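You operate a simulated robot arm through the tools that you are given. There is no shell and no other tool. Be economical: measure what you need, move in short steps, check, and stop when the job is done.

Carry out the task below with a simulated two-armed robot. There is one attempt and no reset: what you move stays moved.

JOB
Shut down the lid press and fold the flat blue rag in half.
Fine: slide in, dial to 0 bar, air off; the rag stays on the table.

Only the result counts: the job must be done as asked and must still hold three seconds after the hand-in. Knocking over, shifting, dropping, spilling or breaking anything else fails it. A push-on lid holds only when it is set on centred and level and pressed home; a screw cap is set on level and turned clockwise until tight. Flat cloth is picked up by pressing the open fingertips on it (5 to 10 N) and closing them slowly along it; thin cloth reads only 2 to 8 mm in the jaws.

ROBOT AND FRAMES
Two 6-joint arms with two-finger parallel grippers on one trunk, on a base that drives. Base frame: it is fixed to the floor where the robot stands at the start and does not move with it; the origin is under the middle of the robot, x ahead of it, y to its left, z up. Units: m, rad, N and s.
The left shoulder is at the start at [0.06, 0.187, 1.072], the right one opposite. With the tool pointing down near the work surface each hand reaches from about 0.26 to 0.62 m from the robot's upright axis, wherever it stands, measured 20 degrees to its own side. Places, roughly: air pressure dial [0.6, 0.3, 0.9]; air switch [0.7, 0.4, 0.9]; green press button [0.5, 0.3, 0.9]; ink pail [1.25, -0.5, 0.75]; press slide [0.7, 0, 0.8]; top of the kitting table [1, -0.4, 0.8]. Payload 1.57 kg a hand.
Tool frame (each hand has its own): the origin (TCP) lies between the finger pads and is the grasp point; the fingertips stand 0.03 m ahead of it; z points along the fingers, y is the line along which they close. The gripper opens to 0.11 m. The fingers are 0.024 m wide and 0.012 m thick; the gripper's body (0.048 by 0.112 m) begins 0.078 m behind the TCP.
Orientation is that of the tool frame in the base frame, as a unit quaternion [w, x, y, z]. With the fingers straight down and closing along the base's y, the tool's x points along the base's -x, its y along +y and its z along -z.

CONTROLS
- The arms move only by the tool apply_moves. It takes "left_series", "right_series" or both (then of equal length, played together; a hand with none holds still); each is a list of rows, each a list of 7 numbers: the shift along the tool's x, y, z in cm, then the turn, a rotation vector about the tool's x, y, z in rad, then the finger opening in cm, from 0 to 11. In form: [[tx, ty, tz, ax, ay, az, grip], ...]. A call has 1 to 8 rows; each row is the pose to reach, as a shift and turn from the pose commanded when the call began, along the tool's axes at that moment. Rows are played at 5 a second. More than 0.05 m and 0.15 rad between two rows, or a gripper value outside its range, and nothing of the call is played. Where a pose cannot be reached the arm comes as near as it can. A force on the tool above 40 N (or 10 N above the force at the start of the call, whichever is more), or a blocked arm, ends the call early, and 0.2 s more pass. The fingers move at their own pace (about 0.153 m/s each) and stop on an object; they squeeze with about 43 N. The grip force told is the motor's: it shows also when the fingers shut on nothing. Time passes only in rows, and 0.2 s behind the last, so rows that repeat a pose let the fingers close. It gives the time, the measured TCP pose, the force on the tool (base axes), the opening and the grip force at its end, in the units of the frame above (readings bear some noise), with the torque about the TCP (base axes, N m) and any sound that the robot's microphone picked up.
- Cameras (640 x 400 px; columns grow to the right, rows downward): "scene" is now at [0.0208, 0.0169, 1.6201]; the picture's right is [0.23, -0.97, 0.00], its down [-0.68, -0.16, -0.72] and it looks along [0.70, 0.16, -0.69] (base axes); focal length 262 px, centre (320, 200). "left" rides on the left gripper at [0.07, -0.016, -0.141] in its tool frame; the picture's right is [0.23, 0.97, 0.00], its down [-0.86, 0.20, -0.48] and it looks along [-0.47, 0.11, 0.88] (tool axes); focal length 222 px, centre (320, 200). "right" rides on the right gripper at [0.07, 0.016, -0.141] in its tool frame; the picture's right is [-0.23, 0.97, 0.00], its down [-0.86, -0.20, -0.48] and it looks along [-0.47, -0.11, 0.88] (tool axes); focal length 222 px, centre (320, 200).
- grab_frame(camera): a new picture of that camera. It takes no simulated time.
- move_column(by): slides the trunk up (or, below 0, down) by that many m; the arms and the scene camera ride with it, the base frame stays. It gives what a move gives, with no picture.
- base_move(legs): drives the robot by 1 to 6 legs, each [ahead, left, turn to the left] in m, m and rad, along the robot's own axes; the way and the turn of a leg run together, so that a leg with both is an arc; at most 1.5 m and 3.142 rad a leg. The arms and the cameras ride along, it lands a little off, and it stops where it bumps. It gives what a move gives.
- turn_head(pan, tilt): turns the head with the scene camera to pan (to the left, within 1.501 rad either way) and tilt (down, from -0.506 to 1.204), counted from straight ahead of the robot. It gives what a move gives.
- point_at(camera, pixels): for up to 12 pixels [column, row] of the newest picture of that camera ("zoom" is the newest enlarged one), the place [x, y, z] in the base frame of the surface seen there, good to about 0.003 m. It takes no simulated time.
- enlarge(camera, box): a new picture of the part [left, top, right, bottom] of that camera's present view, enlarged. It takes no simulated time.
- sign_off(): hands the job in; it is judged then, once.

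Go step by step. Measure first, check grasps and placings, and put right what went wrong. The budget is 80 turns and 58 pictures, counting those below and the enlarged ones. Unless the task says otherwise, let go and move clear before handing in, and close with one line.

The tools are called after "Emit:" as a command line: name --argument value ..., lists and objects as JSON in quotes. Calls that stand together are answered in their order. apply_moves: Moves the arms, as the interface text tells. Its arguments: {"type":"object","properties":{"left_series":{"type":"array"},"right_series":{"type":"array"}},"required":[]} The other tools are called the same way: move_column (by) slides the trunk up or down; base_move (legs) drives the base; turn_head (pan, tilt) turns the head that bears the scene camera; grab_frame (camera) takes a picture; point_at (camera, pixels) gives the place of the surface under pixels of a picture; enlarge (camera, box) takes an enlarged picture of a part of a camera's view; sign_off () hands the job in.

At the start:

```text
clock: 0.0
left_tcp_pos: [0.3212, 0.2932, 1.178]
left_tcp_rot: [0.0, 0.0, 1.0, 0.001]
left_wrist_force: [-0.4, 0.3, 0.1]
left_torque: [0.02, -0.01, 0.0]
left_grip_width: 0.1098
left_grasp_force: 0.1
right_tcp_pos: [0.4673, -0.042, 1.1478]
right_tcp_rot: [0.0, -0.001, 1.0, 0.0]
right_wrist_force: [0.2, 0.9, -0.1]
right_torque: [-0.02, 0.05, -0.03]
right_grip_width: 0.11
right_grasp_force: 0.1
trunk travel left (down, up): [-0.7, 0.29]
robot x, y, heading: [0.0018, -0.0013, -0.001]
head pan, tilt: [0.229, 0.768]
```

scene: 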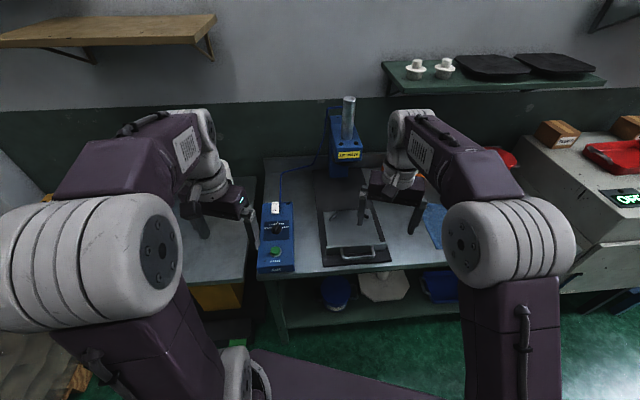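
right: 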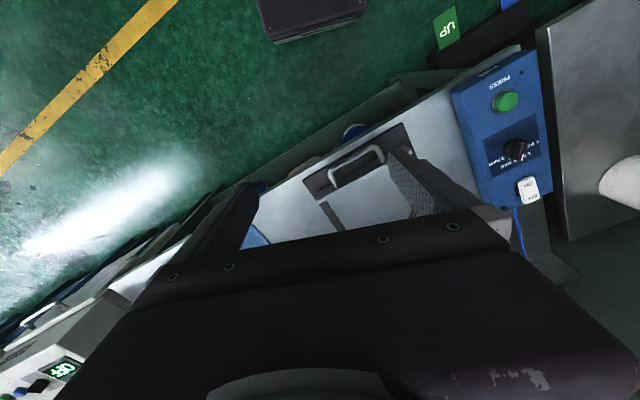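
left: 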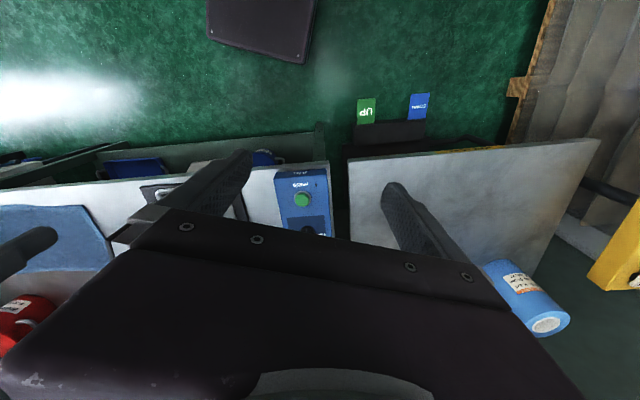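

The scene shows the blue control box near (275,238), the slide with handle near (358,255), and the blue rag near (435,220). I'll take closer views.

Emit:
enlarge --camera "scene" --box '[240, 180, 340, 280]'

Emit:
enlarge --camera "scene" --box '[300, 90, 540, 290]'

Emit:
point_at --camera "scene" --pixels '[[274, 251], [277, 230], [275, 208], [265, 268], [291, 268], [358, 254], [340, 250], [378, 248], [430, 207], [435, 240], [325, 272], [300, 240]]'

```text
4.00 times, centred on (290, 230) of scene
```

zoom: 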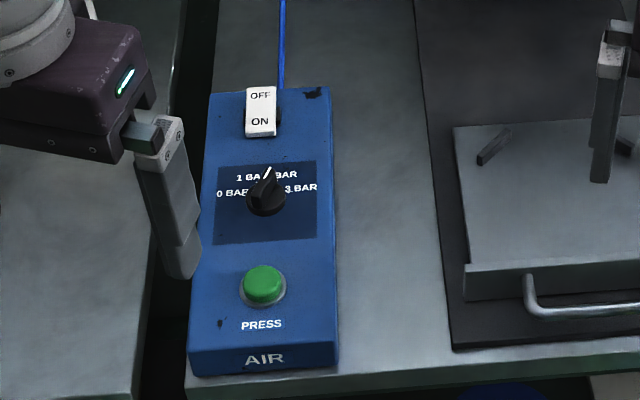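

```text
2.00 times, centred on (420, 190) of scene
```

zoom: 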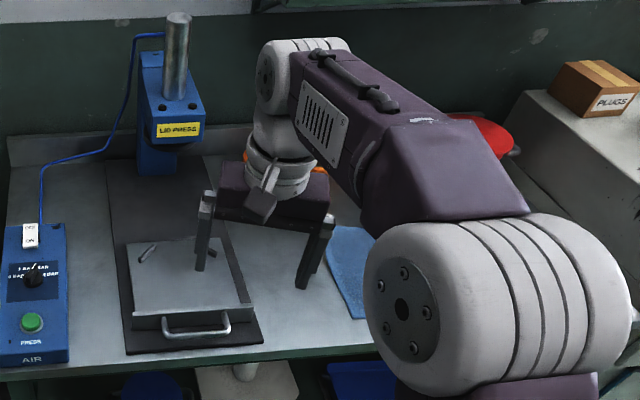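

```text
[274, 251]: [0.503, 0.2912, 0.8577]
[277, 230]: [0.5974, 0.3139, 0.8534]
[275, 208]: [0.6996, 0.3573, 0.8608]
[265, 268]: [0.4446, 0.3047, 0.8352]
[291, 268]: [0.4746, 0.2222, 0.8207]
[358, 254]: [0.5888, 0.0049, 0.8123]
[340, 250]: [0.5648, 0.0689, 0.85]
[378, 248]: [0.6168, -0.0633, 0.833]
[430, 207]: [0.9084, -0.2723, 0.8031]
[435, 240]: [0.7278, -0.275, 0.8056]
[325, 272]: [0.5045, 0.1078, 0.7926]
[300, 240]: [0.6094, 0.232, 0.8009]
```

The table looks yawed about 18° to the left. I need the dial detail from the wrist camera.

Emit:
enlarge --camera "right" --box '[440, 70, 560, 210]'

Emit:
enlarge --camera "scene" --box '[257, 195, 297, 245]'

Emit:
point_at --camera "scene" --pixels '[[345, 155], [318, 212], [378, 212], [322, 252], [384, 246], [355, 225], [326, 200], [312, 175], [275, 278], [330, 276], [440, 262], [352, 175]]'

```text
2.86 times, centred on (500, 140) of right
```

zoom: 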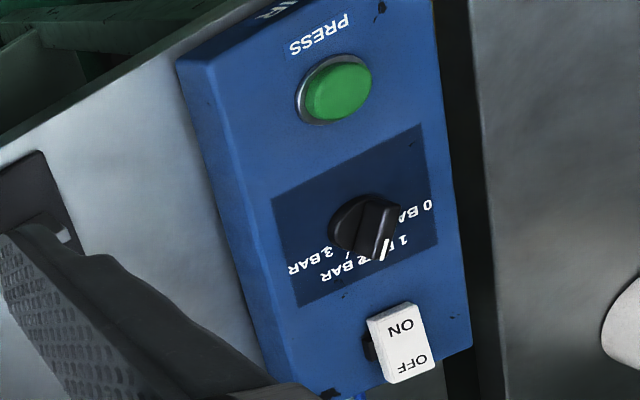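

```text
8.00 times, centred on (277, 220) of scene
```

zoom: 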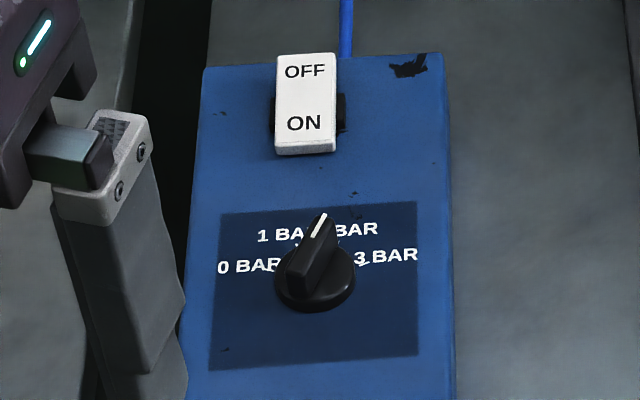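

```text
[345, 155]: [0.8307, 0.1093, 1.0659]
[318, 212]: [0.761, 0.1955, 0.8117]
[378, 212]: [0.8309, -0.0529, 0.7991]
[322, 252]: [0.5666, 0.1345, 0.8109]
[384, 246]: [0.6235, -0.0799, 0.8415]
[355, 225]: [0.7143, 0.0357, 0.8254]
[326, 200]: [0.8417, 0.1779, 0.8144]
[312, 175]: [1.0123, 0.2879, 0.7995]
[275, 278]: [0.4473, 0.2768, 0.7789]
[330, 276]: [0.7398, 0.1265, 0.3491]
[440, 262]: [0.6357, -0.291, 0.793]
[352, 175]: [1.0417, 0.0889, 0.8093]
```

I'll check the switch's tilt, the robot base's extent (dark box at the top of the wrist pictures), and the foot pedals.

Emit:
point_at --camera "zoom" --pixels '[[305, 62], [305, 100], [305, 135], [305, 152], [320, 220], [298, 275], [318, 305], [230, 340], [400, 340], [400, 215], [235, 220], [350, 300]]'

Emit:
point_at --camera "left" --pixels '[[262, 50], [300, 55], [215, 35], [310, 10], [366, 110], [418, 105], [390, 130], [300, 150], [345, 150], [525, 280], [600, 140], [560, 160]]'

Emit:
point_at --camera "right" --pixels '[[280, 35], [362, 12], [270, 8], [355, 165], [310, 185], [385, 150], [405, 140], [325, 210], [265, 235], [415, 155], [60, 370], [15, 320]]'

```text
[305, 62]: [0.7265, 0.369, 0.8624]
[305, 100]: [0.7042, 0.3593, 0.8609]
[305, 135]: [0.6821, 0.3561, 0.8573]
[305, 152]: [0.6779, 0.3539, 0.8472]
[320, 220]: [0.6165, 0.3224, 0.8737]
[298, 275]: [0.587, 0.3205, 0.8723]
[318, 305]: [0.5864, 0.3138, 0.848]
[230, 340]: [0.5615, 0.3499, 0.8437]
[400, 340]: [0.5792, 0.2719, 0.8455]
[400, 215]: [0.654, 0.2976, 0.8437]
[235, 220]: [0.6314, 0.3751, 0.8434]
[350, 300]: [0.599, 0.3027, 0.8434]
```

```text
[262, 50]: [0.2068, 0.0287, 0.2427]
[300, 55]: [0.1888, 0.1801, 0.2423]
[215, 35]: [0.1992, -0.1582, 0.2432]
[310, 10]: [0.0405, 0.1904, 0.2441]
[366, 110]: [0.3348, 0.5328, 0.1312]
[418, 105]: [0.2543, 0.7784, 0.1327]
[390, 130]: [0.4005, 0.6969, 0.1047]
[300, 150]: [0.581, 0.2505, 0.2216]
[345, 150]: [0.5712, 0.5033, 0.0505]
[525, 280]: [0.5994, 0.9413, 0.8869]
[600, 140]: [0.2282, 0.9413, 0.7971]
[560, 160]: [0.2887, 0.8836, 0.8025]
```

```text
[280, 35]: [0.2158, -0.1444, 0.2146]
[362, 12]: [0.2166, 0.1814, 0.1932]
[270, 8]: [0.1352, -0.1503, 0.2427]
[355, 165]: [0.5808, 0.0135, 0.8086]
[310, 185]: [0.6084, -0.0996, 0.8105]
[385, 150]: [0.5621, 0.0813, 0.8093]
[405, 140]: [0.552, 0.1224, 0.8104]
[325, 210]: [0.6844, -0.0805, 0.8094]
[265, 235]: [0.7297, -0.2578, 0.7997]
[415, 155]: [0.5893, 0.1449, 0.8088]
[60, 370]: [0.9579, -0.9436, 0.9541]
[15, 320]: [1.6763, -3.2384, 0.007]
```

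Robot base front is at x≈0.21 and the table edge is about 0.51 m out along a 0.32 rad heading. The rocker is tilted with ON down. I'll pull the right hand back, then turn square to the table and drive in.

Emit:
apply_moves --right_series '[[4, 0, 0, 0, 0, 0, 11], [8, 0, 0, 0, 0, 0, 6], [10, 0, 0, 0, 0, 0, 0]]' --left_series '[[0, 0, 0, 0, 0, 0, 11], [0, 0, 0, 0, 0, 0, 6], [0, 0, 0, 0, 0, 0, 4]]'

Emit:
base_move --legs '[[0, 0, 0.32], [0.21, -0.09, 0]]'

Emit:
turn_head --pan 0.0 --tilt 0.9

Emit:
grab_frame --camera "scene"

```text
clock: 0.8
left_tcp_pos: [0.3227, 0.2925, 1.1776]
left_tcp_rot: [0.001, 0.0, 1.0, 0.0]
left_wrist_force: [-0.3, 0.1, 0.6]
left_torque: [0.01, 0.02, 0.02]
left_grip_width: 0.0398
left_grasp_force: 0.0
right_tcp_pos: [0.3666, -0.0423, 1.1468]
right_tcp_rot: [0.0, 0.001, 1.0, 0.0]
right_wrist_force: [-0.4, 0.0, -0.5]
right_torque: [0.0, -0.01, -0.01]
right_grip_width: 0.0001
right_grasp_force: 21.5
trunk travel left (down, up): [-0.7, 0.29]
robot x, y, heading: [0.0023, -0.0013, -0.002]
head pan, tilt: [0.229, 0.768]
```

```text
clock: 3.6
left_tcp_pos: [0.4444, 0.3621, 1.177]
left_tcp_rot: [-0.001, -0.158, 0.987, 0.001]
left_wrist_force: [-0.1, 0.4, 0.1]
left_torque: [0.01, 0.0, -0.03]
left_grip_width: 0.0399
left_grasp_force: 0.1
right_tcp_pos: [0.5922, 0.0574, 1.1467]
right_tcp_rot: [0.0, -0.158, 0.987, 0.001]
right_wrist_force: [0.3, 1.1, 0.5]
right_torque: [0.04, -0.01, -0.01]
right_grip_width: 0.0
right_grasp_force: 21.3
trunk travel left (down, up): [-0.7, 0.29]
robot x, y, heading: [0.2304, -0.0179, 0.32]
head pan, tilt: [0.229, 0.768]
```

```text
clock: 4.3
left_tcp_pos: [0.4457, 0.3618, 1.1775]
left_tcp_rot: [0.0, -0.158, 0.987, 0.0]
left_wrist_force: [0.4, -0.4, 0.3]
left_torque: [0.01, -0.01, -0.03]
left_grip_width: 0.0401
left_grasp_force: 0.0
right_tcp_pos: [0.5943, 0.0571, 1.1476]
right_tcp_rot: [0.001, -0.158, 0.987, 0.001]
right_wrist_force: [-0.2, -0.3, 0.4]
right_torque: [0.03, -0.03, -0.01]
right_grip_width: 0.0
right_grasp_force: 21.5
trunk travel left (down, up): [-0.7, 0.29]
robot x, y, heading: [0.2352, -0.0161, 0.315]
head pan, tilt: [0.0, 0.901]
```

```text
50 pictures are left
```

scene: 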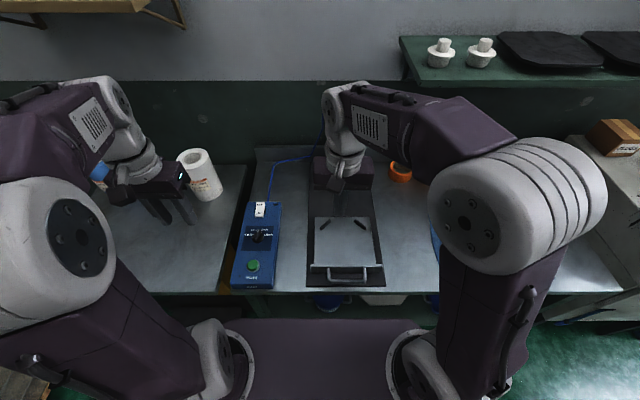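

Aligned nicely: the slide is at (345,250), the dial at (258,238). Measure the slide, handle and surroundings.

Emit:
enlarge --camera "scene" --box '[225, 190, 395, 296]'

Emit:
point_at --camera "scene" --pixels '[[330, 278], [348, 278], [365, 277], [346, 265], [346, 268], [346, 273], [312, 268], [380, 267], [343, 218], [345, 240], [309, 284], [382, 284]]'

```text
3.76 times, centred on (310, 243) of scene
```

zoom: 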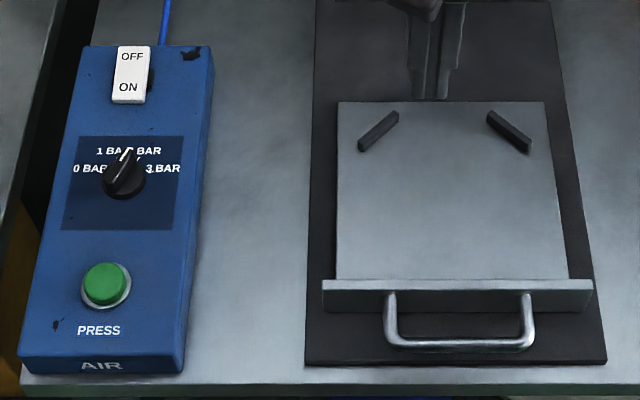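

```text
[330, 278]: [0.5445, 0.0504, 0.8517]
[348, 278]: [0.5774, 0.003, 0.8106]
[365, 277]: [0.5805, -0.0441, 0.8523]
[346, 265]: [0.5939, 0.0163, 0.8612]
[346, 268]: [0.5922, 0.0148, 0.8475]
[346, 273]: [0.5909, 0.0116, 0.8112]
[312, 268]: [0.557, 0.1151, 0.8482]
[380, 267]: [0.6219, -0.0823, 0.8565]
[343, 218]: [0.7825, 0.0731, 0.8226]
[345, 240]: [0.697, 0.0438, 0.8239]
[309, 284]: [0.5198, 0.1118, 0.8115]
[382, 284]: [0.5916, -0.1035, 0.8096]
```

The handle bar centre is at about (0.563, 0.003, 0.852), with the plate axis along (0.949, 0.315). I'll bring the closed right fingers down in front of the bar.

Emit:
apply_moves --right_series '[[4, -2, 2, 0, 0, 0, 0], [7.7, -4.1, 4, 0, 0, 0, 0], [7.7, -4.1, 9, 0, 0, 0, 0], [7.7, -4.1, 14, 0, 0, 0, 0], [7.7, -4.1, 19, 0, 0, 0, 0], [7.7, -4.1, 23.5, 0, 0, 0, 0], [7.7, -4.1, 27, 0, 0, 0, 0], [7.7, -4.1, 29.3, 0, 0, 0, 0]]'

Emit:
grab_frame --camera "scene"

```text
clock: 6.1
left_tcp_pos: [0.4451, 0.3621, 1.1773]
left_tcp_rot: [-0.001, -0.158, 0.987, 0.0]
left_wrist_force: [0.3, 0.4, 1.1]
left_torque: [-0.01, 0.01, 0.03]
left_grip_width: 0.0398
left_grasp_force: 0.1
right_tcp_pos: [0.5322, -0.0057, 0.8543]
right_tcp_rot: [0.0, -0.158, 0.987, -0.001]
right_wrist_force: [0.3, -0.1, 0.0]
right_torque: [-0.03, -0.01, 0.03]
right_grip_width: 0.0
right_grasp_force: 21.1
trunk travel left (down, up): [-0.7, 0.29]
robot x, y, heading: [0.2345, -0.0135, 0.319]
head pan, tilt: [0.0, 0.901]
```

```text
48 pictures are left
```

scene: 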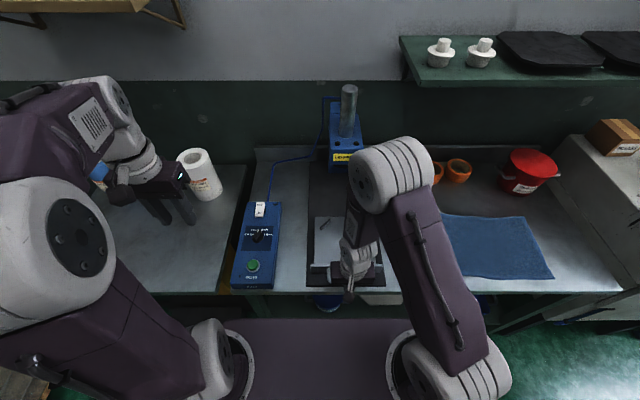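

The right hand is in front of the bar; its elbow at (395,165) is close to the press head at (348,140), so I check clearance.

Emit:
point_at --camera "scene" --pixels '[[370, 150], [398, 140], [420, 160], [362, 190], [333, 145], [355, 158], [362, 135], [348, 88], [450, 216], [523, 217], [551, 278], [460, 274]]'

```text
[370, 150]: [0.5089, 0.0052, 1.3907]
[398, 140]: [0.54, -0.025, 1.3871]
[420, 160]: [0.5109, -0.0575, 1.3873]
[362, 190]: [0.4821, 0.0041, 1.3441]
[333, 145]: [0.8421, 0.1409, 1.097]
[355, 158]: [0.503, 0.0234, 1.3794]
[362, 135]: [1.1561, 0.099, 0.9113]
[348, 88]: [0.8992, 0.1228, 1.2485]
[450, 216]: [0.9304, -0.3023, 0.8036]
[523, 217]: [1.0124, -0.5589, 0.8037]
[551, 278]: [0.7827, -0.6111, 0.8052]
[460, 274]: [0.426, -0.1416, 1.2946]
```

Clearance is fine (elbow at z≈1.39). Push the slide in.

Emit:
apply_moves --right_series '[[-1, 0, 0, 0, 0, 0, 0], [-2.5, 0, 0, 0, 0, 0, 0], [-4.5, 0, 0, 0, 0, 0, 0], [-6.5, 0, 0, 0, 0, 0, 0], [-8.5, 0, 0, 0, 0, 0, 0], [-10.5, 0, 0, 0, 0, 0, 0], [-12.5, 0, 0, 0, 0, 0, 0], [-14.5, 0, 0, 0, 0, 0, 0]]'

Emit:
grab_frame --camera "scene"

```text
clock: 7.9
left_tcp_pos: [0.444, 0.362, 1.1781]
left_tcp_rot: [0.0, -0.158, 0.987, 0.001]
left_wrist_force: [1.0, -0.2, 0.1]
left_torque: [-0.01, 0.01, -0.01]
left_grip_width: 0.04
left_grasp_force: 0.2
right_tcp_pos: [0.6713, 0.0395, 0.8536]
right_tcp_rot: [0.0, -0.16, 0.987, 0.0]
right_wrist_force: [-1.6, -0.9, -0.1]
right_torque: [-0.04, -0.01, -0.02]
right_grip_width: 0.0
right_grasp_force: 21.0
trunk travel left (down, up): [-0.7, 0.29]
robot x, y, heading: [0.2309, -0.0146, 0.319]
head pan, tilt: [0.0, 0.901]
```

```text
47 pictures are left
```

scene: 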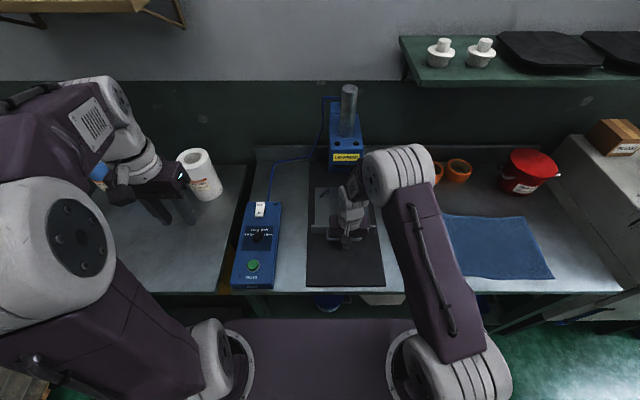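

The slide moves easily (~2 N) and is about 13 cm in. Continue until it meets its stop.

Emit:
apply_moves --right_series '[[-1, 0, 0, 0, 0, 0, 0], [-2, 0, 0, 0, 0, 0, 0], [-3, 0, 0, 0, 0, 0, 0], [-4, 0, 0, 0, 0, 0, 0], [-5, 0, 0, 0, 0, 0, 0], [-6, 0, 0, 0, 0, 0, 0]]'

Emit:
enlarge --camera "scene" --box '[280, 80, 400, 300]'

```text
clock: 9.3
left_tcp_pos: [0.4451, 0.3614, 1.1779]
left_tcp_rot: [-0.001, -0.158, 0.987, 0.0]
left_wrist_force: [1.0, -0.6, 0.4]
left_torque: [-0.02, 0.01, 0.0]
left_grip_width: 0.0399
left_grasp_force: 0.1
right_tcp_pos: [0.7278, 0.0593, 0.8529]
right_tcp_rot: [0.001, -0.158, 0.987, 0.0]
right_wrist_force: [-1.3, -0.1, -0.2]
right_torque: [0.02, 0.04, 0.04]
right_grip_width: 0.0
right_grasp_force: 21.3
trunk travel left (down, up): [-0.7, 0.29]
robot x, y, heading: [0.2308, -0.0179, 0.317]
head pan, tilt: [0.0, 0.901]
```

```text
1.82 times, centred on (340, 190) of scene
```

zoom: 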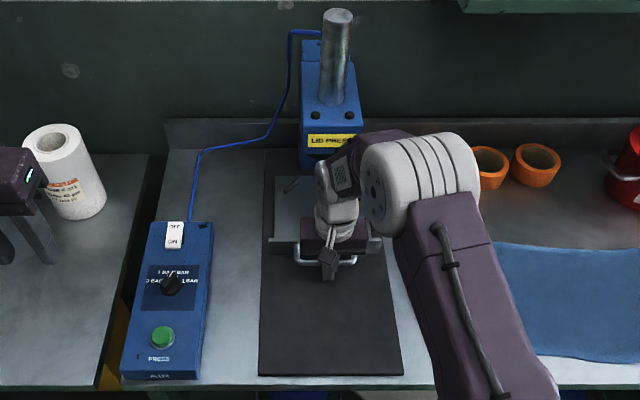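

Still free (1.3 N). Check how near the wrist parts are to the press head.

Emit:
point_at --camera "zoom" --pixels '[[345, 165], [340, 150], [375, 137], [330, 140], [320, 185], [330, 205], [310, 160], [350, 125], [340, 245], [360, 245], [300, 200], [420, 140]]'

```text
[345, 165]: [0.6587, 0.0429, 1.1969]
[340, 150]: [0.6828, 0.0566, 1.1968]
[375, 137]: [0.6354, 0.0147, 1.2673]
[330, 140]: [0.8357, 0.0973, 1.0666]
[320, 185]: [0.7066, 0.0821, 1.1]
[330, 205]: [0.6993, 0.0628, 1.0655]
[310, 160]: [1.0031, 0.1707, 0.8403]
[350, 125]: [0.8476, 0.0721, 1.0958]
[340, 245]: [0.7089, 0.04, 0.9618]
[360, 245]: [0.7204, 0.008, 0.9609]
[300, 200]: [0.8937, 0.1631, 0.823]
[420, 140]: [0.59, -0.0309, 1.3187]
```

About 8+ cm of clearance remains. Continue 4 cm in small steps.

Emit:
apply_moves --right_series '[[-0.7, 0, 0, 0, 0, 0, 0], [-1.4, 0, 0, 0, 0, 0, 0], [-2.1, 0, 0, 0, 0, 0, 0], [-2.8, 0, 0, 0, 0, 0, 0], [-3.4, 0, 0, 0, 0, 0, 0]]'

Emit:
enlarge --camera "scene" --box '[280, 130, 400, 300]'

```text
clock: 10.5
left_tcp_pos: [0.4424, 0.3619, 1.1784]
left_tcp_rot: [0.0, -0.158, 0.987, 0.0]
left_wrist_force: [0.6, 0.1, 0.1]
left_torque: [0.03, 0.05, -0.01]
left_grip_width: 0.0401
left_grasp_force: 0.1
right_tcp_pos: [0.7456, 0.0642, 0.8511]
right_tcp_rot: [-0.015, -0.159, 0.987, -0.005]
right_wrist_force: [-19.5, -5.5, 17.3]
right_torque: [0.08, 0.21, 0.03]
right_grip_width: 0.0
right_grasp_force: 22.0
trunk travel left (down, up): [-0.7, 0.29]
robot x, y, heading: [0.2299, -0.0159, 0.32]
head pan, tilt: [0.0, 0.901]
stopped in row 5 (right hand): the force on the tool passed its limit (the readings are from after the stop); the commanded pose is now the measured one
```

```text
2.35 times, centred on (340, 215) of scene
```

zoom: 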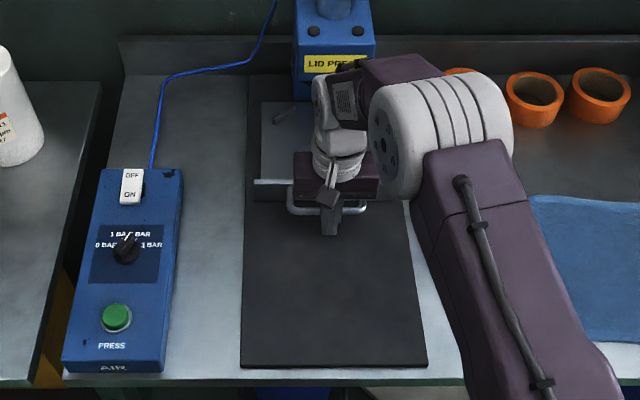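

Stopped at about 20 cm of travel with a firm stop. Back off, raise the hand, and look.

Emit:
apply_moves --right_series '[[3, 0, 0, 0, 0, 0, 0], [7, 0, 0, 0, 0, 0, 0], [11, 0, -3, 0, 0, 0, 0], [15, 0, -8, 0, 0, 0, 0], [17, 0, -13, 0, 0, 0, 0], [17, -4, -18, 0, 0, 0, 0], [17, -8, -23, 0, 0, 0, 0], [17, -10, -26, 0, 0, 0, 0]]'

Emit:
grab_frame --camera "scene"

```text
refused: row 4 steps farther than a row can; nothing moved
```

```text
44 pictures are left
```

scene: 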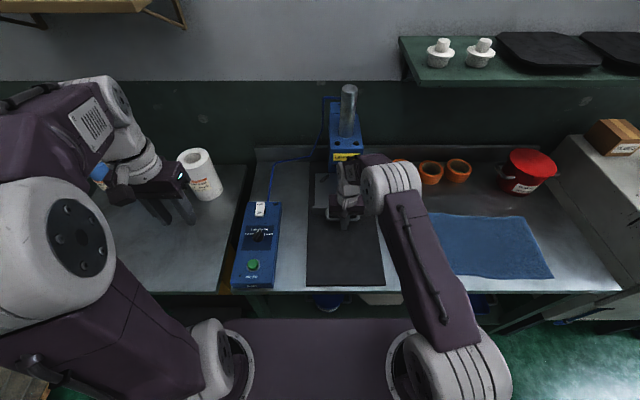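

The call was refused for step length; I'll redo it with shorter rows.

Emit:
apply_moves --right_series '[[3, 0, 0, 0, 0, 0, 0], [7, 0, 0, 0, 0, 0, 0], [11, 0, -1, 0, 0, 0, 0], [14, 0, -4.5, 0, 0, 0, 0], [16, 0, -9, 0, 0, 0, 0], [16, 0, -13.5, 0, 0, 0, 0], [16, -2, -18, 0, 0, 0, 0], [16, -4, -22, 0, 0, 0, 0]]'

Emit:
grab_frame --camera "scene"

```text
clock: 12.3
left_tcp_pos: [0.4446, 0.3622, 1.1781]
left_tcp_rot: [0.001, -0.159, 0.987, 0.0]
left_wrist_force: [0.9, -0.6, 0.6]
left_torque: [0.01, 0.0, -0.01]
left_grip_width: 0.0401
left_grasp_force: 0.1
right_tcp_pos: [0.6142, -0.0199, 1.0738]
right_tcp_rot: [-0.011, -0.157, 0.988, -0.003]
right_wrist_force: [-0.1, 0.0, -0.7]
right_torque: [0.03, -0.03, -0.01]
right_grip_width: 0.0
right_grasp_force: 21.7
trunk travel left (down, up): [-0.7, 0.29]
robot x, y, heading: [0.229, -0.0193, 0.314]
head pan, tilt: [0.0, 0.901]
```

```text
43 pictures are left
```

scene: 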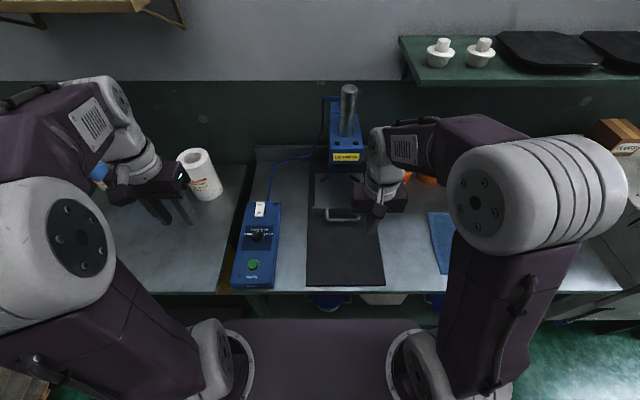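

Handle now at (343,217). I'll measure the slide and get precise dial/switch figures.

Emit:
enlarge --camera "scene" --box '[300, 130, 396, 230]'

Emit:
point_at --camera "scene" --pixels '[[341, 211], [343, 219], [318, 211], [335, 180], [319, 188], [344, 156]]'

Emit:
enlarge --camera "scene" --box '[240, 195, 284, 255]'

Emit:
point_at --camera "zoom" --pixels '[[270, 240], [276, 260], [245, 290], [258, 265], [260, 300], [296, 80], [295, 140], [230, 240], [330, 330], [294, 110], [285, 245], [237, 287]]'

```text
4.00 times, centred on (348, 180) of scene
```

zoom: 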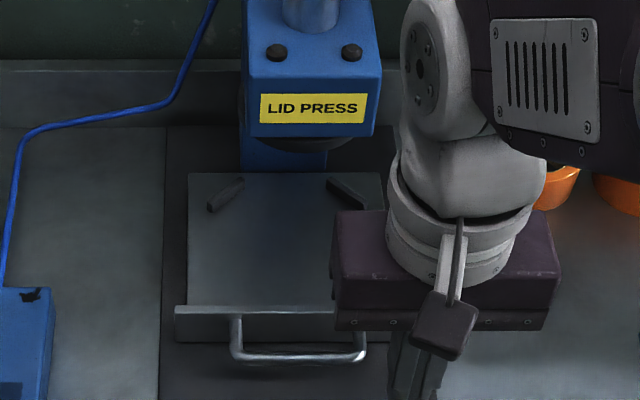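

```text
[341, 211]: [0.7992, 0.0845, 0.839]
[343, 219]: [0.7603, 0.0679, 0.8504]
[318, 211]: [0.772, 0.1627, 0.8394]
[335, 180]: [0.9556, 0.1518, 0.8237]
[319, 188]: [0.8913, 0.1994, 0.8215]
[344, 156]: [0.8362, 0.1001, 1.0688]
```

```text
6.67 times, centred on (262, 225) of scene
```

zoom: 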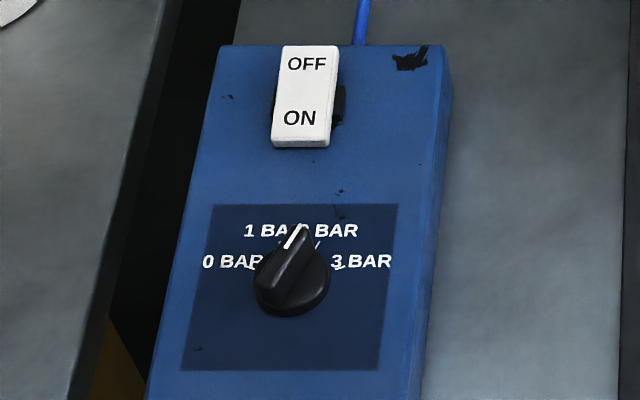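

```text
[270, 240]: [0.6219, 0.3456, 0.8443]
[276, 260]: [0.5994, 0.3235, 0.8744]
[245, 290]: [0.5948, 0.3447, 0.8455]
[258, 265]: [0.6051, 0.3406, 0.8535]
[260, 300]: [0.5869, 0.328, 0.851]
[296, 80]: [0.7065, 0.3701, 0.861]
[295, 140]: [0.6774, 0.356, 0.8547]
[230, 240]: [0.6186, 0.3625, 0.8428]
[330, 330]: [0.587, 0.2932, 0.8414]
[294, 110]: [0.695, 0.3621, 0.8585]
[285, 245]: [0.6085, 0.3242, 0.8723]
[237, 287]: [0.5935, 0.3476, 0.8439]
```

The slide travelled ~0.208 m and sits under the press. Now the precise geometry of the dial's grip bar and ticks.

Emit:
point_at --camera "zoom" --pixels '[[301, 230], [294, 240], [285, 256], [272, 272], [262, 284], [258, 290], [328, 280], [290, 314], [304, 235], [286, 285], [200, 360], [376, 360]]'

Emit:
enlarge --camera "left" --box '[0, 0, 640, 400]'

```text
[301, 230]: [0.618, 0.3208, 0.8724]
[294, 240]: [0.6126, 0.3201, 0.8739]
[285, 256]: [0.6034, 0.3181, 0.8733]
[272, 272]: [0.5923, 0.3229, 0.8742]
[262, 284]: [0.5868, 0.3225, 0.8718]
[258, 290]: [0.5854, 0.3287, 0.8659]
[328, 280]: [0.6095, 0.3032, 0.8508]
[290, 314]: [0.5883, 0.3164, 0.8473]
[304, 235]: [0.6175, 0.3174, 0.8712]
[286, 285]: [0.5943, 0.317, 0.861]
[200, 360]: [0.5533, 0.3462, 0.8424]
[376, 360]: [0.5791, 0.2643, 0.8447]
```

```text
1.00 times, centred on (320, 200) of left (not enlarged: the box is as wide or as high as the picture)
```

zoom: 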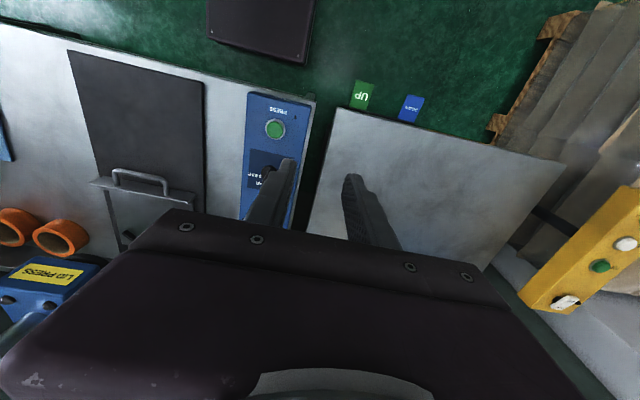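

The bar's ridge runs from (0.586,0.3225) to (0.618,0.321), so its pointer is ~21° clockwise of the table axis (2 bar). I bring the left hand above the dial, turned to straddle the bar.

Emit:
apply_moves --left_series '[[-3, -2, 0, 0, 0, 0.1, 5], [-6.5, -4, 1, 0, 0, 0.2, 5], [-10, -6.5, 2, 0, 0, 0.3, 5], [-13, -8.5, 4, 0, 0, 0.37, 5], [-13.7, -8.8, 8.5, 0, 0, 0.37, 5], [-13.7, -8.8, 13, 0, 0, 0.37, 5], [-13.7, -8.8, 17.5, 0, 0, 0.37, 5], [-13.7, -8.8, 21.8, 0, 0, 0.37, 5]]'

Emit:
enlarge --camera "scene" --box '[210, 160, 330, 300]'

Emit:
grab_frame --camera "left"

```text
clock: 14.1
left_tcp_pos: [0.6032, 0.3197, 0.9587]
left_tcp_rot: [0.0, 0.026, 1.0, 0.001]
left_wrist_force: [0.3, -0.3, 0.1]
left_torque: [-0.03, 0.02, 0.02]
left_grip_width: 0.0503
left_grasp_force: 0.1
right_tcp_pos: [0.6159, -0.019, 1.0732]
right_tcp_rot: [-0.011, -0.158, 0.987, -0.003]
right_wrist_force: [0.6, 0.0, -1.1]
right_torque: [0.01, -0.01, -0.02]
right_grip_width: 0.0001
right_grasp_force: 21.4
trunk travel left (down, up): [-0.7, 0.29]
robot x, y, heading: [0.2318, -0.0215, 0.32]
head pan, tilt: [0.0, 0.901]
```

```text
2.86 times, centred on (270, 230) of scene
```

zoom: 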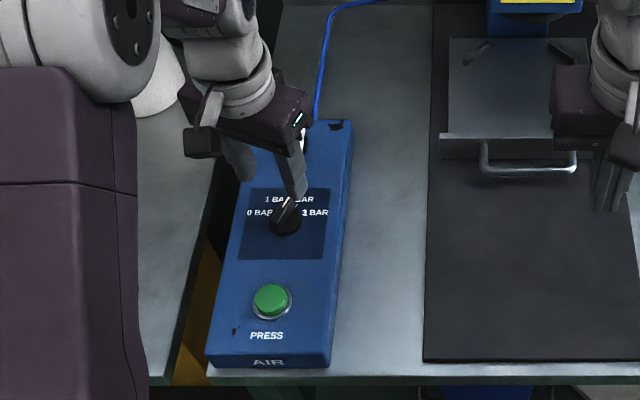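

```text
38 pictures are left
```

left: 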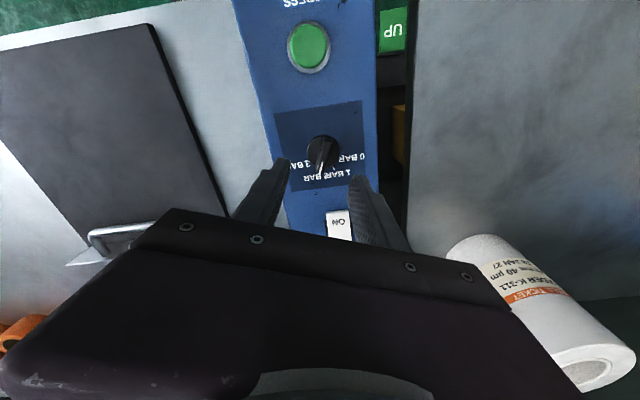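

The hand is centred over the dial within ~2 mm. Lower to straddle the bar, then close.

Emit:
apply_moves --left_series '[[0, 0, 2.5, 0, 0, 0, 5], [0, 0, 5, 0, 0, 0, 4.5], [0, 0, 7.1, 0, 0, 0, 4], [0, 0, 7.1, 0, 0, 0, 4]]'

Emit:
enlarge --camera "left" --box '[220, 80, 420, 260]'

```text
clock: 15.1
left_tcp_pos: [0.6012, 0.3206, 0.8891]
left_tcp_rot: [0.0, 0.026, 1.0, 0.0]
left_wrist_force: [0.2, 0.3, -0.4]
left_torque: [-0.01, -0.02, 0.01]
left_grip_width: 0.0401
left_grasp_force: 0.0
right_tcp_pos: [0.6148, -0.0192, 1.0729]
right_tcp_rot: [-0.011, -0.157, 0.988, -0.004]
right_wrist_force: [-0.4, 0.6, 0.3]
right_torque: [-0.01, 0.01, 0.02]
right_grip_width: 0.0001
right_grasp_force: 21.4
trunk travel left (down, up): [-0.7, 0.29]
robot x, y, heading: [0.2324, -0.0177, 0.317]
head pan, tilt: [0.0, 0.901]
```

```text
2.22 times, centred on (320, 170) of left
```

zoom: 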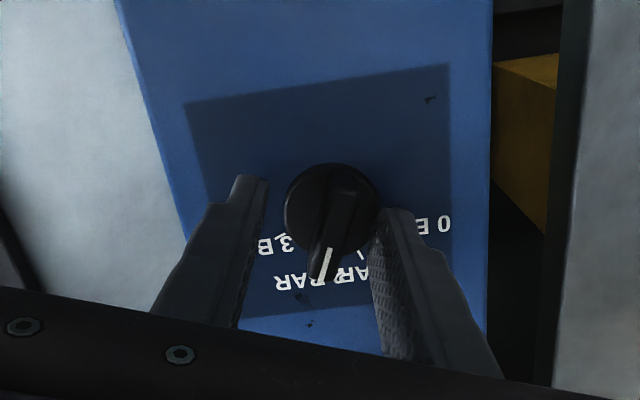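

The bar is aligned between the fingers. Close on it.

Emit:
apply_moves --left_series '[[0, 0, 0, 0, 0, 0, 2], [0, 0, 0, 0, 0, 0, 0], [0, 0, 0, 0, 0, 0, 0]]'

```text
clock: 15.9
left_tcp_pos: [0.6027, 0.3248, 0.8888]
left_tcp_rot: [0.003, 0.025, 1.0, 0.0]
left_wrist_force: [-0.5, 28.4, 8.9]
left_torque: [0.88, 0.32, 0.04]
left_grip_width: 0.0105
left_grasp_force: 28.3
right_tcp_pos: [0.6152, -0.0155, 1.0744]
right_tcp_rot: [-0.011, -0.159, 0.987, -0.004]
right_wrist_force: [-0.8, -0.4, -1.3]
right_torque: [0.01, 0.01, 0.01]
right_grip_width: 0.0
right_grasp_force: 21.2
trunk travel left (down, up): [-0.7, 0.29]
robot x, y, heading: [0.2307, -0.0209, 0.323]
head pan, tilt: [0.0, 0.901]
```

Grip holds the bar (10.5 mm) but pulled 4 mm sideways with 28 N; shift the hand +y to relieve it.

Emit:
apply_moves --left_series '[[0, 0.3, 0, 0, 0, 0, 0], [0, 0.6, 0, 0, 0, 0, 0]]'

```text
clock: 16.5
left_tcp_pos: [0.6013, 0.3243, 0.8886]
left_tcp_rot: [0.0, 0.026, 1.0, 0.0]
left_wrist_force: [4.3, 1.7, 8.7]
left_torque: [0.07, -0.96, -0.01]
left_grip_width: 0.0111
left_grasp_force: 28.9
right_tcp_pos: [0.615, -0.0214, 1.074]
right_tcp_rot: [-0.011, -0.159, 0.987, -0.003]
right_wrist_force: [-0.6, -0.3, -0.1]
right_torque: [0.02, 0.01, -0.01]
right_grip_width: 0.0
right_grasp_force: 20.8
trunk travel left (down, up): [-0.7, 0.29]
robot x, y, heading: [0.2277, -0.018, 0.315]
head pan, tilt: [0.0, 0.901]
```

Relieved. Now turn counter-clockwise toward 0 bar.

Emit:
apply_moves --left_series '[[0, 0, 0, 0, 0, -0.12, 0], [0, 0, 0, 0, 0, -0.24, 0], [0, 0, 0, 0, 0, -0.36, 0], [0, 0, 0, 0, 0, -0.48, 0], [0, 0, 0, 0, 0, -0.6, 0], [0, 0, 0, 0, 0, -0.72, 0], [0, 0, 0, 0, 0, -0.84, 0]]'

Emit:
enlarge --camera "left" --box '[200, 60, 440, 260]'

```text
clock: 18.1
left_tcp_pos: [0.6021, 0.3228, 0.8884]
left_tcp_rot: [0.001, -0.385, 0.923, 0.001]
left_wrist_force: [5.9, -17.6, 10.1]
left_torque: [-1.06, 0.32, -0.05]
left_grip_width: 0.0107
left_grasp_force: 28.6
right_tcp_pos: [0.6156, -0.0246, 1.0737]
right_tcp_rot: [-0.01, -0.158, 0.987, -0.001]
right_wrist_force: [-0.1, -0.1, 0.4]
right_torque: [0.0, -0.01, -0.01]
right_grip_width: 0.0001
right_grasp_force: 20.9
trunk travel left (down, up): [-0.7, 0.29]
robot x, y, heading: [0.2286, -0.018, 0.315]
head pan, tilt: [0.0, 0.901]
```

```text
2.00 times, centred on (320, 160) of left
```

zoom: 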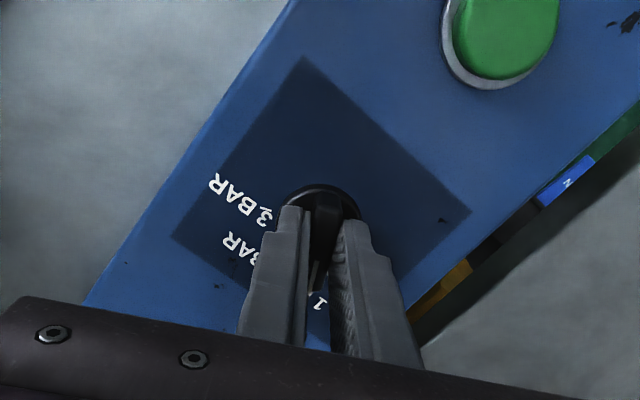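

Turned 48°, now near 1 bar ("1" by the pointer). Continue ~37° with a small shift to unload the −y side force.

Emit:
apply_moves --left_series '[[0.1, -0.15, 0, 0, 0, -0.1, 0], [0.15, -0.2, 0, 0, 0, -0.22, 0], [0.15, -0.2, 0, 0, 0, -0.34, 0], [0.15, -0.2, 0, 0, 0, -0.46, 0], [0.15, -0.2, 0, 0, 0, -0.56, 0], [0.15, -0.2, 0, 0, 0, -0.66, 0]]'

Emit:
enlarge --camera "left" --box '[200, 60, 440, 260]'

```text
clock: 19.5
left_tcp_pos: [0.6026, 0.3218, 0.8891]
left_tcp_rot: [0.001, -0.663, 0.748, 0.0]
left_wrist_force: [1.7, -6.6, 9.8]
left_torque: [-0.08, 0.04, 0.02]
left_grip_width: 0.011
left_grasp_force: 28.6
right_tcp_pos: [0.6151, -0.0215, 1.0745]
right_tcp_rot: [-0.009, -0.159, 0.987, -0.003]
right_wrist_force: [-0.5, -0.1, -0.4]
right_torque: [-0.03, -0.02, 0.02]
right_grip_width: 0.0004
right_grasp_force: 21.7
trunk travel left (down, up): [-0.7, 0.29]
robot x, y, heading: [0.2296, -0.0177, 0.317]
head pan, tilt: [0.0, 0.901]
```

```text
2.00 times, centred on (320, 160) of left
```

zoom: 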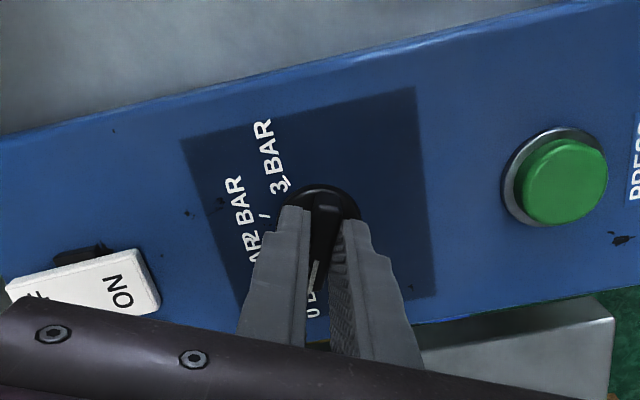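

Pointer now ~65° left of the axis, by the "0". Measure the visible ticks for the label spacing.

Emit:
point_at --camera "zoom" --pixels '[[286, 182], [281, 178], [263, 217], [270, 219], [181, 139], [416, 87], [436, 294], [318, 280], [320, 210], [313, 290]]'

Emit:
enlarge --camera "left" --box '[280, 110, 400, 230]'

```text
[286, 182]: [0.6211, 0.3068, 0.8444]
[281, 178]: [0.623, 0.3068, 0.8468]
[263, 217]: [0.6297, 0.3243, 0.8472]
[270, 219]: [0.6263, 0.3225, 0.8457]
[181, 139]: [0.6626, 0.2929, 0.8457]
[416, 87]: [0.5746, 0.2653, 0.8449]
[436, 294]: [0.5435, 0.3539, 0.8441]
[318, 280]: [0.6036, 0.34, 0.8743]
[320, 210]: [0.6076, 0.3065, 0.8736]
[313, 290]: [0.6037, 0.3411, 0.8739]
```

```text
3.33 times, centred on (340, 170) of left
```

zoom: 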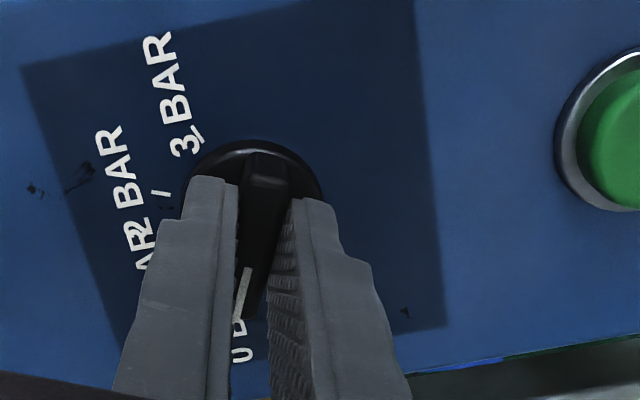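

Tick estimates put 0 bar at roughly 60–65°. Release, lift, and look at where the pointer sits.

Emit:
apply_moves --left_series '[[0, 0, 0, 0, 0, 0, 2.5], [0, 0, 0, 0, 0, 0, 4], [0, 0, -3, 0, 0, 0, 4], [0, 0, -6, 0, 0, 0, 5], [0, 0, -9, 0, 0, 0, 5]]'

Emit:
enlarge --camera "left" --box '[260, 100, 400, 220]'

```text
clock: 20.7
left_tcp_pos: [0.6006, 0.3232, 0.9788]
left_tcp_rot: [0.0, -0.663, 0.749, 0.001]
left_wrist_force: [-0.2, -0.2, -1.0]
left_torque: [-0.01, -0.01, 0.0]
left_grip_width: 0.0499
left_grasp_force: 0.1
right_tcp_pos: [0.6155, -0.0201, 1.0731]
right_tcp_rot: [-0.011, -0.158, 0.987, -0.001]
right_wrist_force: [0.2, 0.2, 0.6]
right_torque: [0.01, 0.0, 0.0]
right_grip_width: 0.0
right_grasp_force: 21.7
trunk travel left (down, up): [-0.7, 0.29]
robot x, y, heading: [0.2308, -0.0129, 0.313]
head pan, tilt: [0.0, 0.901]
```

```text
3.33 times, centred on (330, 160) of left
```

zoom: 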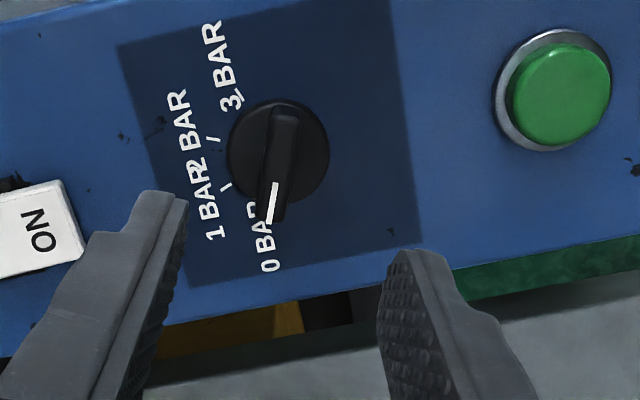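

The pointer lies on the line to the 0 tick (hidden beneath it at ~(270,213)); spacing works out at ~45°, so 0 bar is right. Next: move closed fingers above the OFF end of the rocker, (0.717,0.3665).

Emit:
apply_moves --left_series '[[-0.7, -1.4, 0, 0, 0, 0.14, 3], [-1.4, -2.8, 0, 0, 0, 0.28, 1], [-2.1, -4.2, 0, 0, 0, 0.42, 0], [-2.8, -5.6, 0, 0, 0, 0.56, 0], [-3.6, -7, 0, 0, 0, 0.7, 0], [-4.4, -8.4, 0, 0, 0, 0.84, 0], [-5.1, -9.8, 0, 0, 0, 0.98, 0], [-5.7, -11, 0, 0, 0, 1.12, 0]]'

Emit:
enlarge --camera "left" --box '[220, 60, 420, 240]'

```text
clock: 22.5
left_tcp_pos: [0.7196, 0.3666, 0.9794]
left_tcp_rot: [0.0, -0.161, 0.987, 0.0]
left_wrist_force: [0.3, -0.4, -0.1]
left_torque: [0.02, 0.01, -0.03]
left_grip_width: 0.0001
left_grasp_force: 21.4
right_tcp_pos: [0.6151, -0.02, 1.0735]
right_tcp_rot: [-0.01, -0.159, 0.987, -0.004]
right_wrist_force: [0.1, -0.3, 0.5]
right_torque: [0.02, 0.01, 0.02]
right_grip_width: 0.0
right_grasp_force: 21.2
trunk travel left (down, up): [-0.7, 0.29]
robot x, y, heading: [0.2285, -0.0148, 0.319]
head pan, tilt: [0.0, 0.901]
```

```text
2.22 times, centred on (320, 150) of left
```

zoom: 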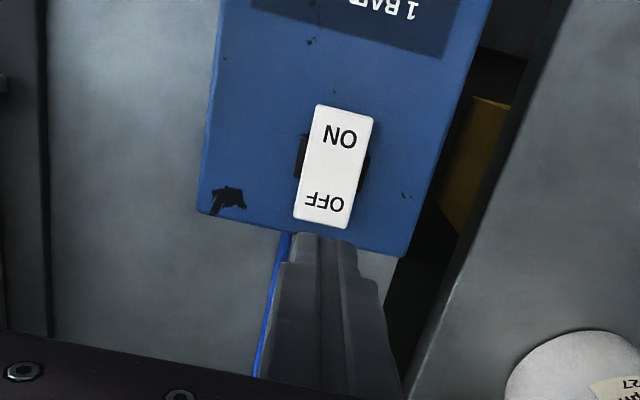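

Clear view of the rocker; measure its ends.

Emit:
point_at --camera "zoom" --pixels '[[345, 115], [340, 137], [335, 160], [330, 180], [324, 203], [321, 218], [298, 205], [350, 213], [300, 220], [310, 150], [365, 155]]'

```text
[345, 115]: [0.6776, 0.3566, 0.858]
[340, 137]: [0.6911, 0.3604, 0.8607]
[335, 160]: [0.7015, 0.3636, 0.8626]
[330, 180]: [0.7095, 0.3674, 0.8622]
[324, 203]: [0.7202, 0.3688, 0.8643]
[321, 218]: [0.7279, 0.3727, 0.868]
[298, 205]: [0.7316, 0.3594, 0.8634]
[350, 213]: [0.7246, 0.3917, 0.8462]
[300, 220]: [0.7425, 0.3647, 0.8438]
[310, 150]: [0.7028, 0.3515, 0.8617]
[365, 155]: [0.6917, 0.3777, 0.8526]
```

OFF end at (0.72,0.369,0.865), ON end lower: still on. Press the OFF end down.

Emit:
apply_moves --left_series '[[0, 0.25, 4, 0, 0, 0, 0], [0, 0.25, 7, 0, 0, 0, 0], [0, 0.25, 8.2, 0, 0, 0, 0], [0, 0.25, 8.7, 0, 0, 0, 0], [0, 0.25, 9.1, 0, 0, 0, 0], [0, 0.25, 9.5, 0, 0, 0, 0], [0, 0.25, 9.8, 0, 0, 0, 0]]'

```text
clock: 24.0
left_tcp_pos: [0.7204, 0.3713, 0.8885]
left_tcp_rot: [0.007, -0.162, 0.987, 0.002]
left_wrist_force: [-5.2, -3.5, 20.8]
left_torque: [-0.21, 0.4, 0.0]
left_grip_width: 0.0
left_grasp_force: 21.5
right_tcp_pos: [0.613, -0.0223, 1.0729]
right_tcp_rot: [-0.01, -0.158, 0.987, -0.003]
right_wrist_force: [0.3, -0.4, 0.3]
right_torque: [-0.02, 0.01, 0.0]
right_grip_width: 0.0001
right_grasp_force: 21.6
trunk travel left (down, up): [-0.7, 0.29]
robot x, y, heading: [0.2276, -0.0172, 0.316]
head pan, tilt: [0.0, 0.901]
stopped in row 7 (left hand): the force on the tool passed its limit (the readings are from after the stop); the commanded pose is now the measured one
```

Tip reached z≈0.858 with a firm stop. Lift and check the rocker.

Emit:
apply_moves --left_series '[[0, 0, -4, 0, 0, 0, 0], [0, 0, -8, 0, 0, 0, 0], [0, 0, -9, 0, 0, 0, 0]]'

Emit:
enlarge --camera "left" --box '[220, 20, 420, 200]'

Emit:
point_at --camera "zoom" --pixels '[[345, 200], [340, 222], [335, 245], [330, 265], [326, 283], [322, 300]]'

```text
clock: 24.8
left_tcp_pos: [0.7224, 0.3704, 0.9791]
left_tcp_rot: [0.005, -0.164, 0.986, 0.001]
left_wrist_force: [0.0, -0.6, -0.5]
left_torque: [0.01, 0.03, 0.0]
left_grip_width: 0.0002
left_grasp_force: 21.6
right_tcp_pos: [0.6155, -0.02, 1.0732]
right_tcp_rot: [-0.01, -0.158, 0.987, -0.003]
right_wrist_force: [0.2, 0.4, -0.4]
right_torque: [-0.04, 0.02, 0.03]
right_grip_width: 0.0001
right_grasp_force: 21.3
trunk travel left (down, up): [-0.7, 0.29]
robot x, y, heading: [0.2336, -0.019, 0.321]
head pan, tilt: [0.0, 0.901]
```

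```text
2.22 times, centred on (320, 110) of left
```

zoom: 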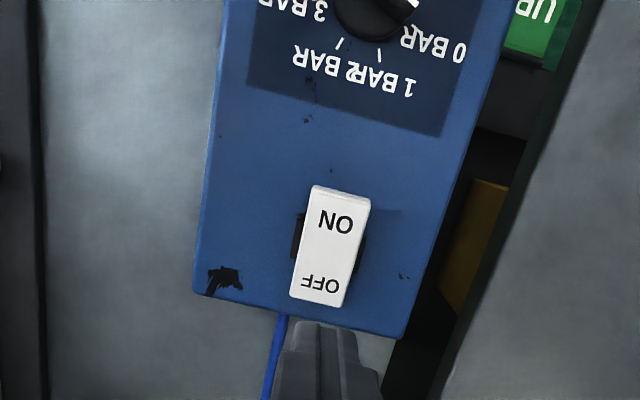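

```text
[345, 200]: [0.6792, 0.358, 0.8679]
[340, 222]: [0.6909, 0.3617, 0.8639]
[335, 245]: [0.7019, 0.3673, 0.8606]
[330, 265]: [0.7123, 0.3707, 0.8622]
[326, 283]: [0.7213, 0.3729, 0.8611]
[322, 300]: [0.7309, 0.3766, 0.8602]
```

The rocker flipped: ON end 0.868, OFF end 0.860. Air is off. Retract the left hand and check everything from the scene camera.

Emit:
apply_moves --left_series '[[0, 0, -4, 0, 0, 0, 0], [2, 0, -8, 0, 0, 0, 0], [6, 0, -11, 0, 0, 0, 0], [10, 2, -13, 0, 0, 0, 0], [14, 4, -15, 0, 0, 0, 0], [18, 6, -17, 0, 0, 0, 0], [22, 7, -19, 0, 0, 0, 0], [25, 8, -20, 0, 0, 0, 0]]'

Emit:
enlarge --camera "scene" --box '[230, 190, 300, 260]'

```text
clock: 26.6
left_tcp_pos: [0.4549, 0.3655, 1.1743]
left_tcp_rot: [0.006, -0.162, 0.987, 0.002]
left_wrist_force: [0.9, 0.3, -0.4]
left_torque: [-0.02, -0.01, -0.03]
left_grip_width: 0.0001
left_grasp_force: 21.6
right_tcp_pos: [0.6129, -0.0212, 1.0742]
right_tcp_rot: [-0.011, -0.158, 0.987, -0.004]
right_wrist_force: [0.5, -0.3, -0.8]
right_torque: [-0.04, -0.01, -0.02]
right_grip_width: 0.0001
right_grasp_force: 21.6
trunk travel left (down, up): [-0.7, 0.29]
robot x, y, heading: [0.2282, -0.0149, 0.32]
head pan, tilt: [0.0, 0.901]
```

```text
5.71 times, centred on (265, 225) of scene
```

zoom: 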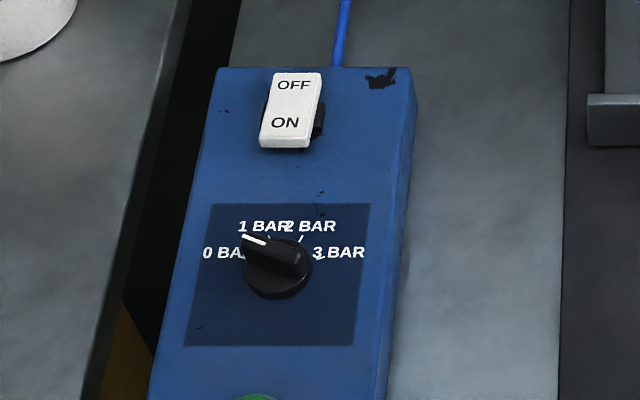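

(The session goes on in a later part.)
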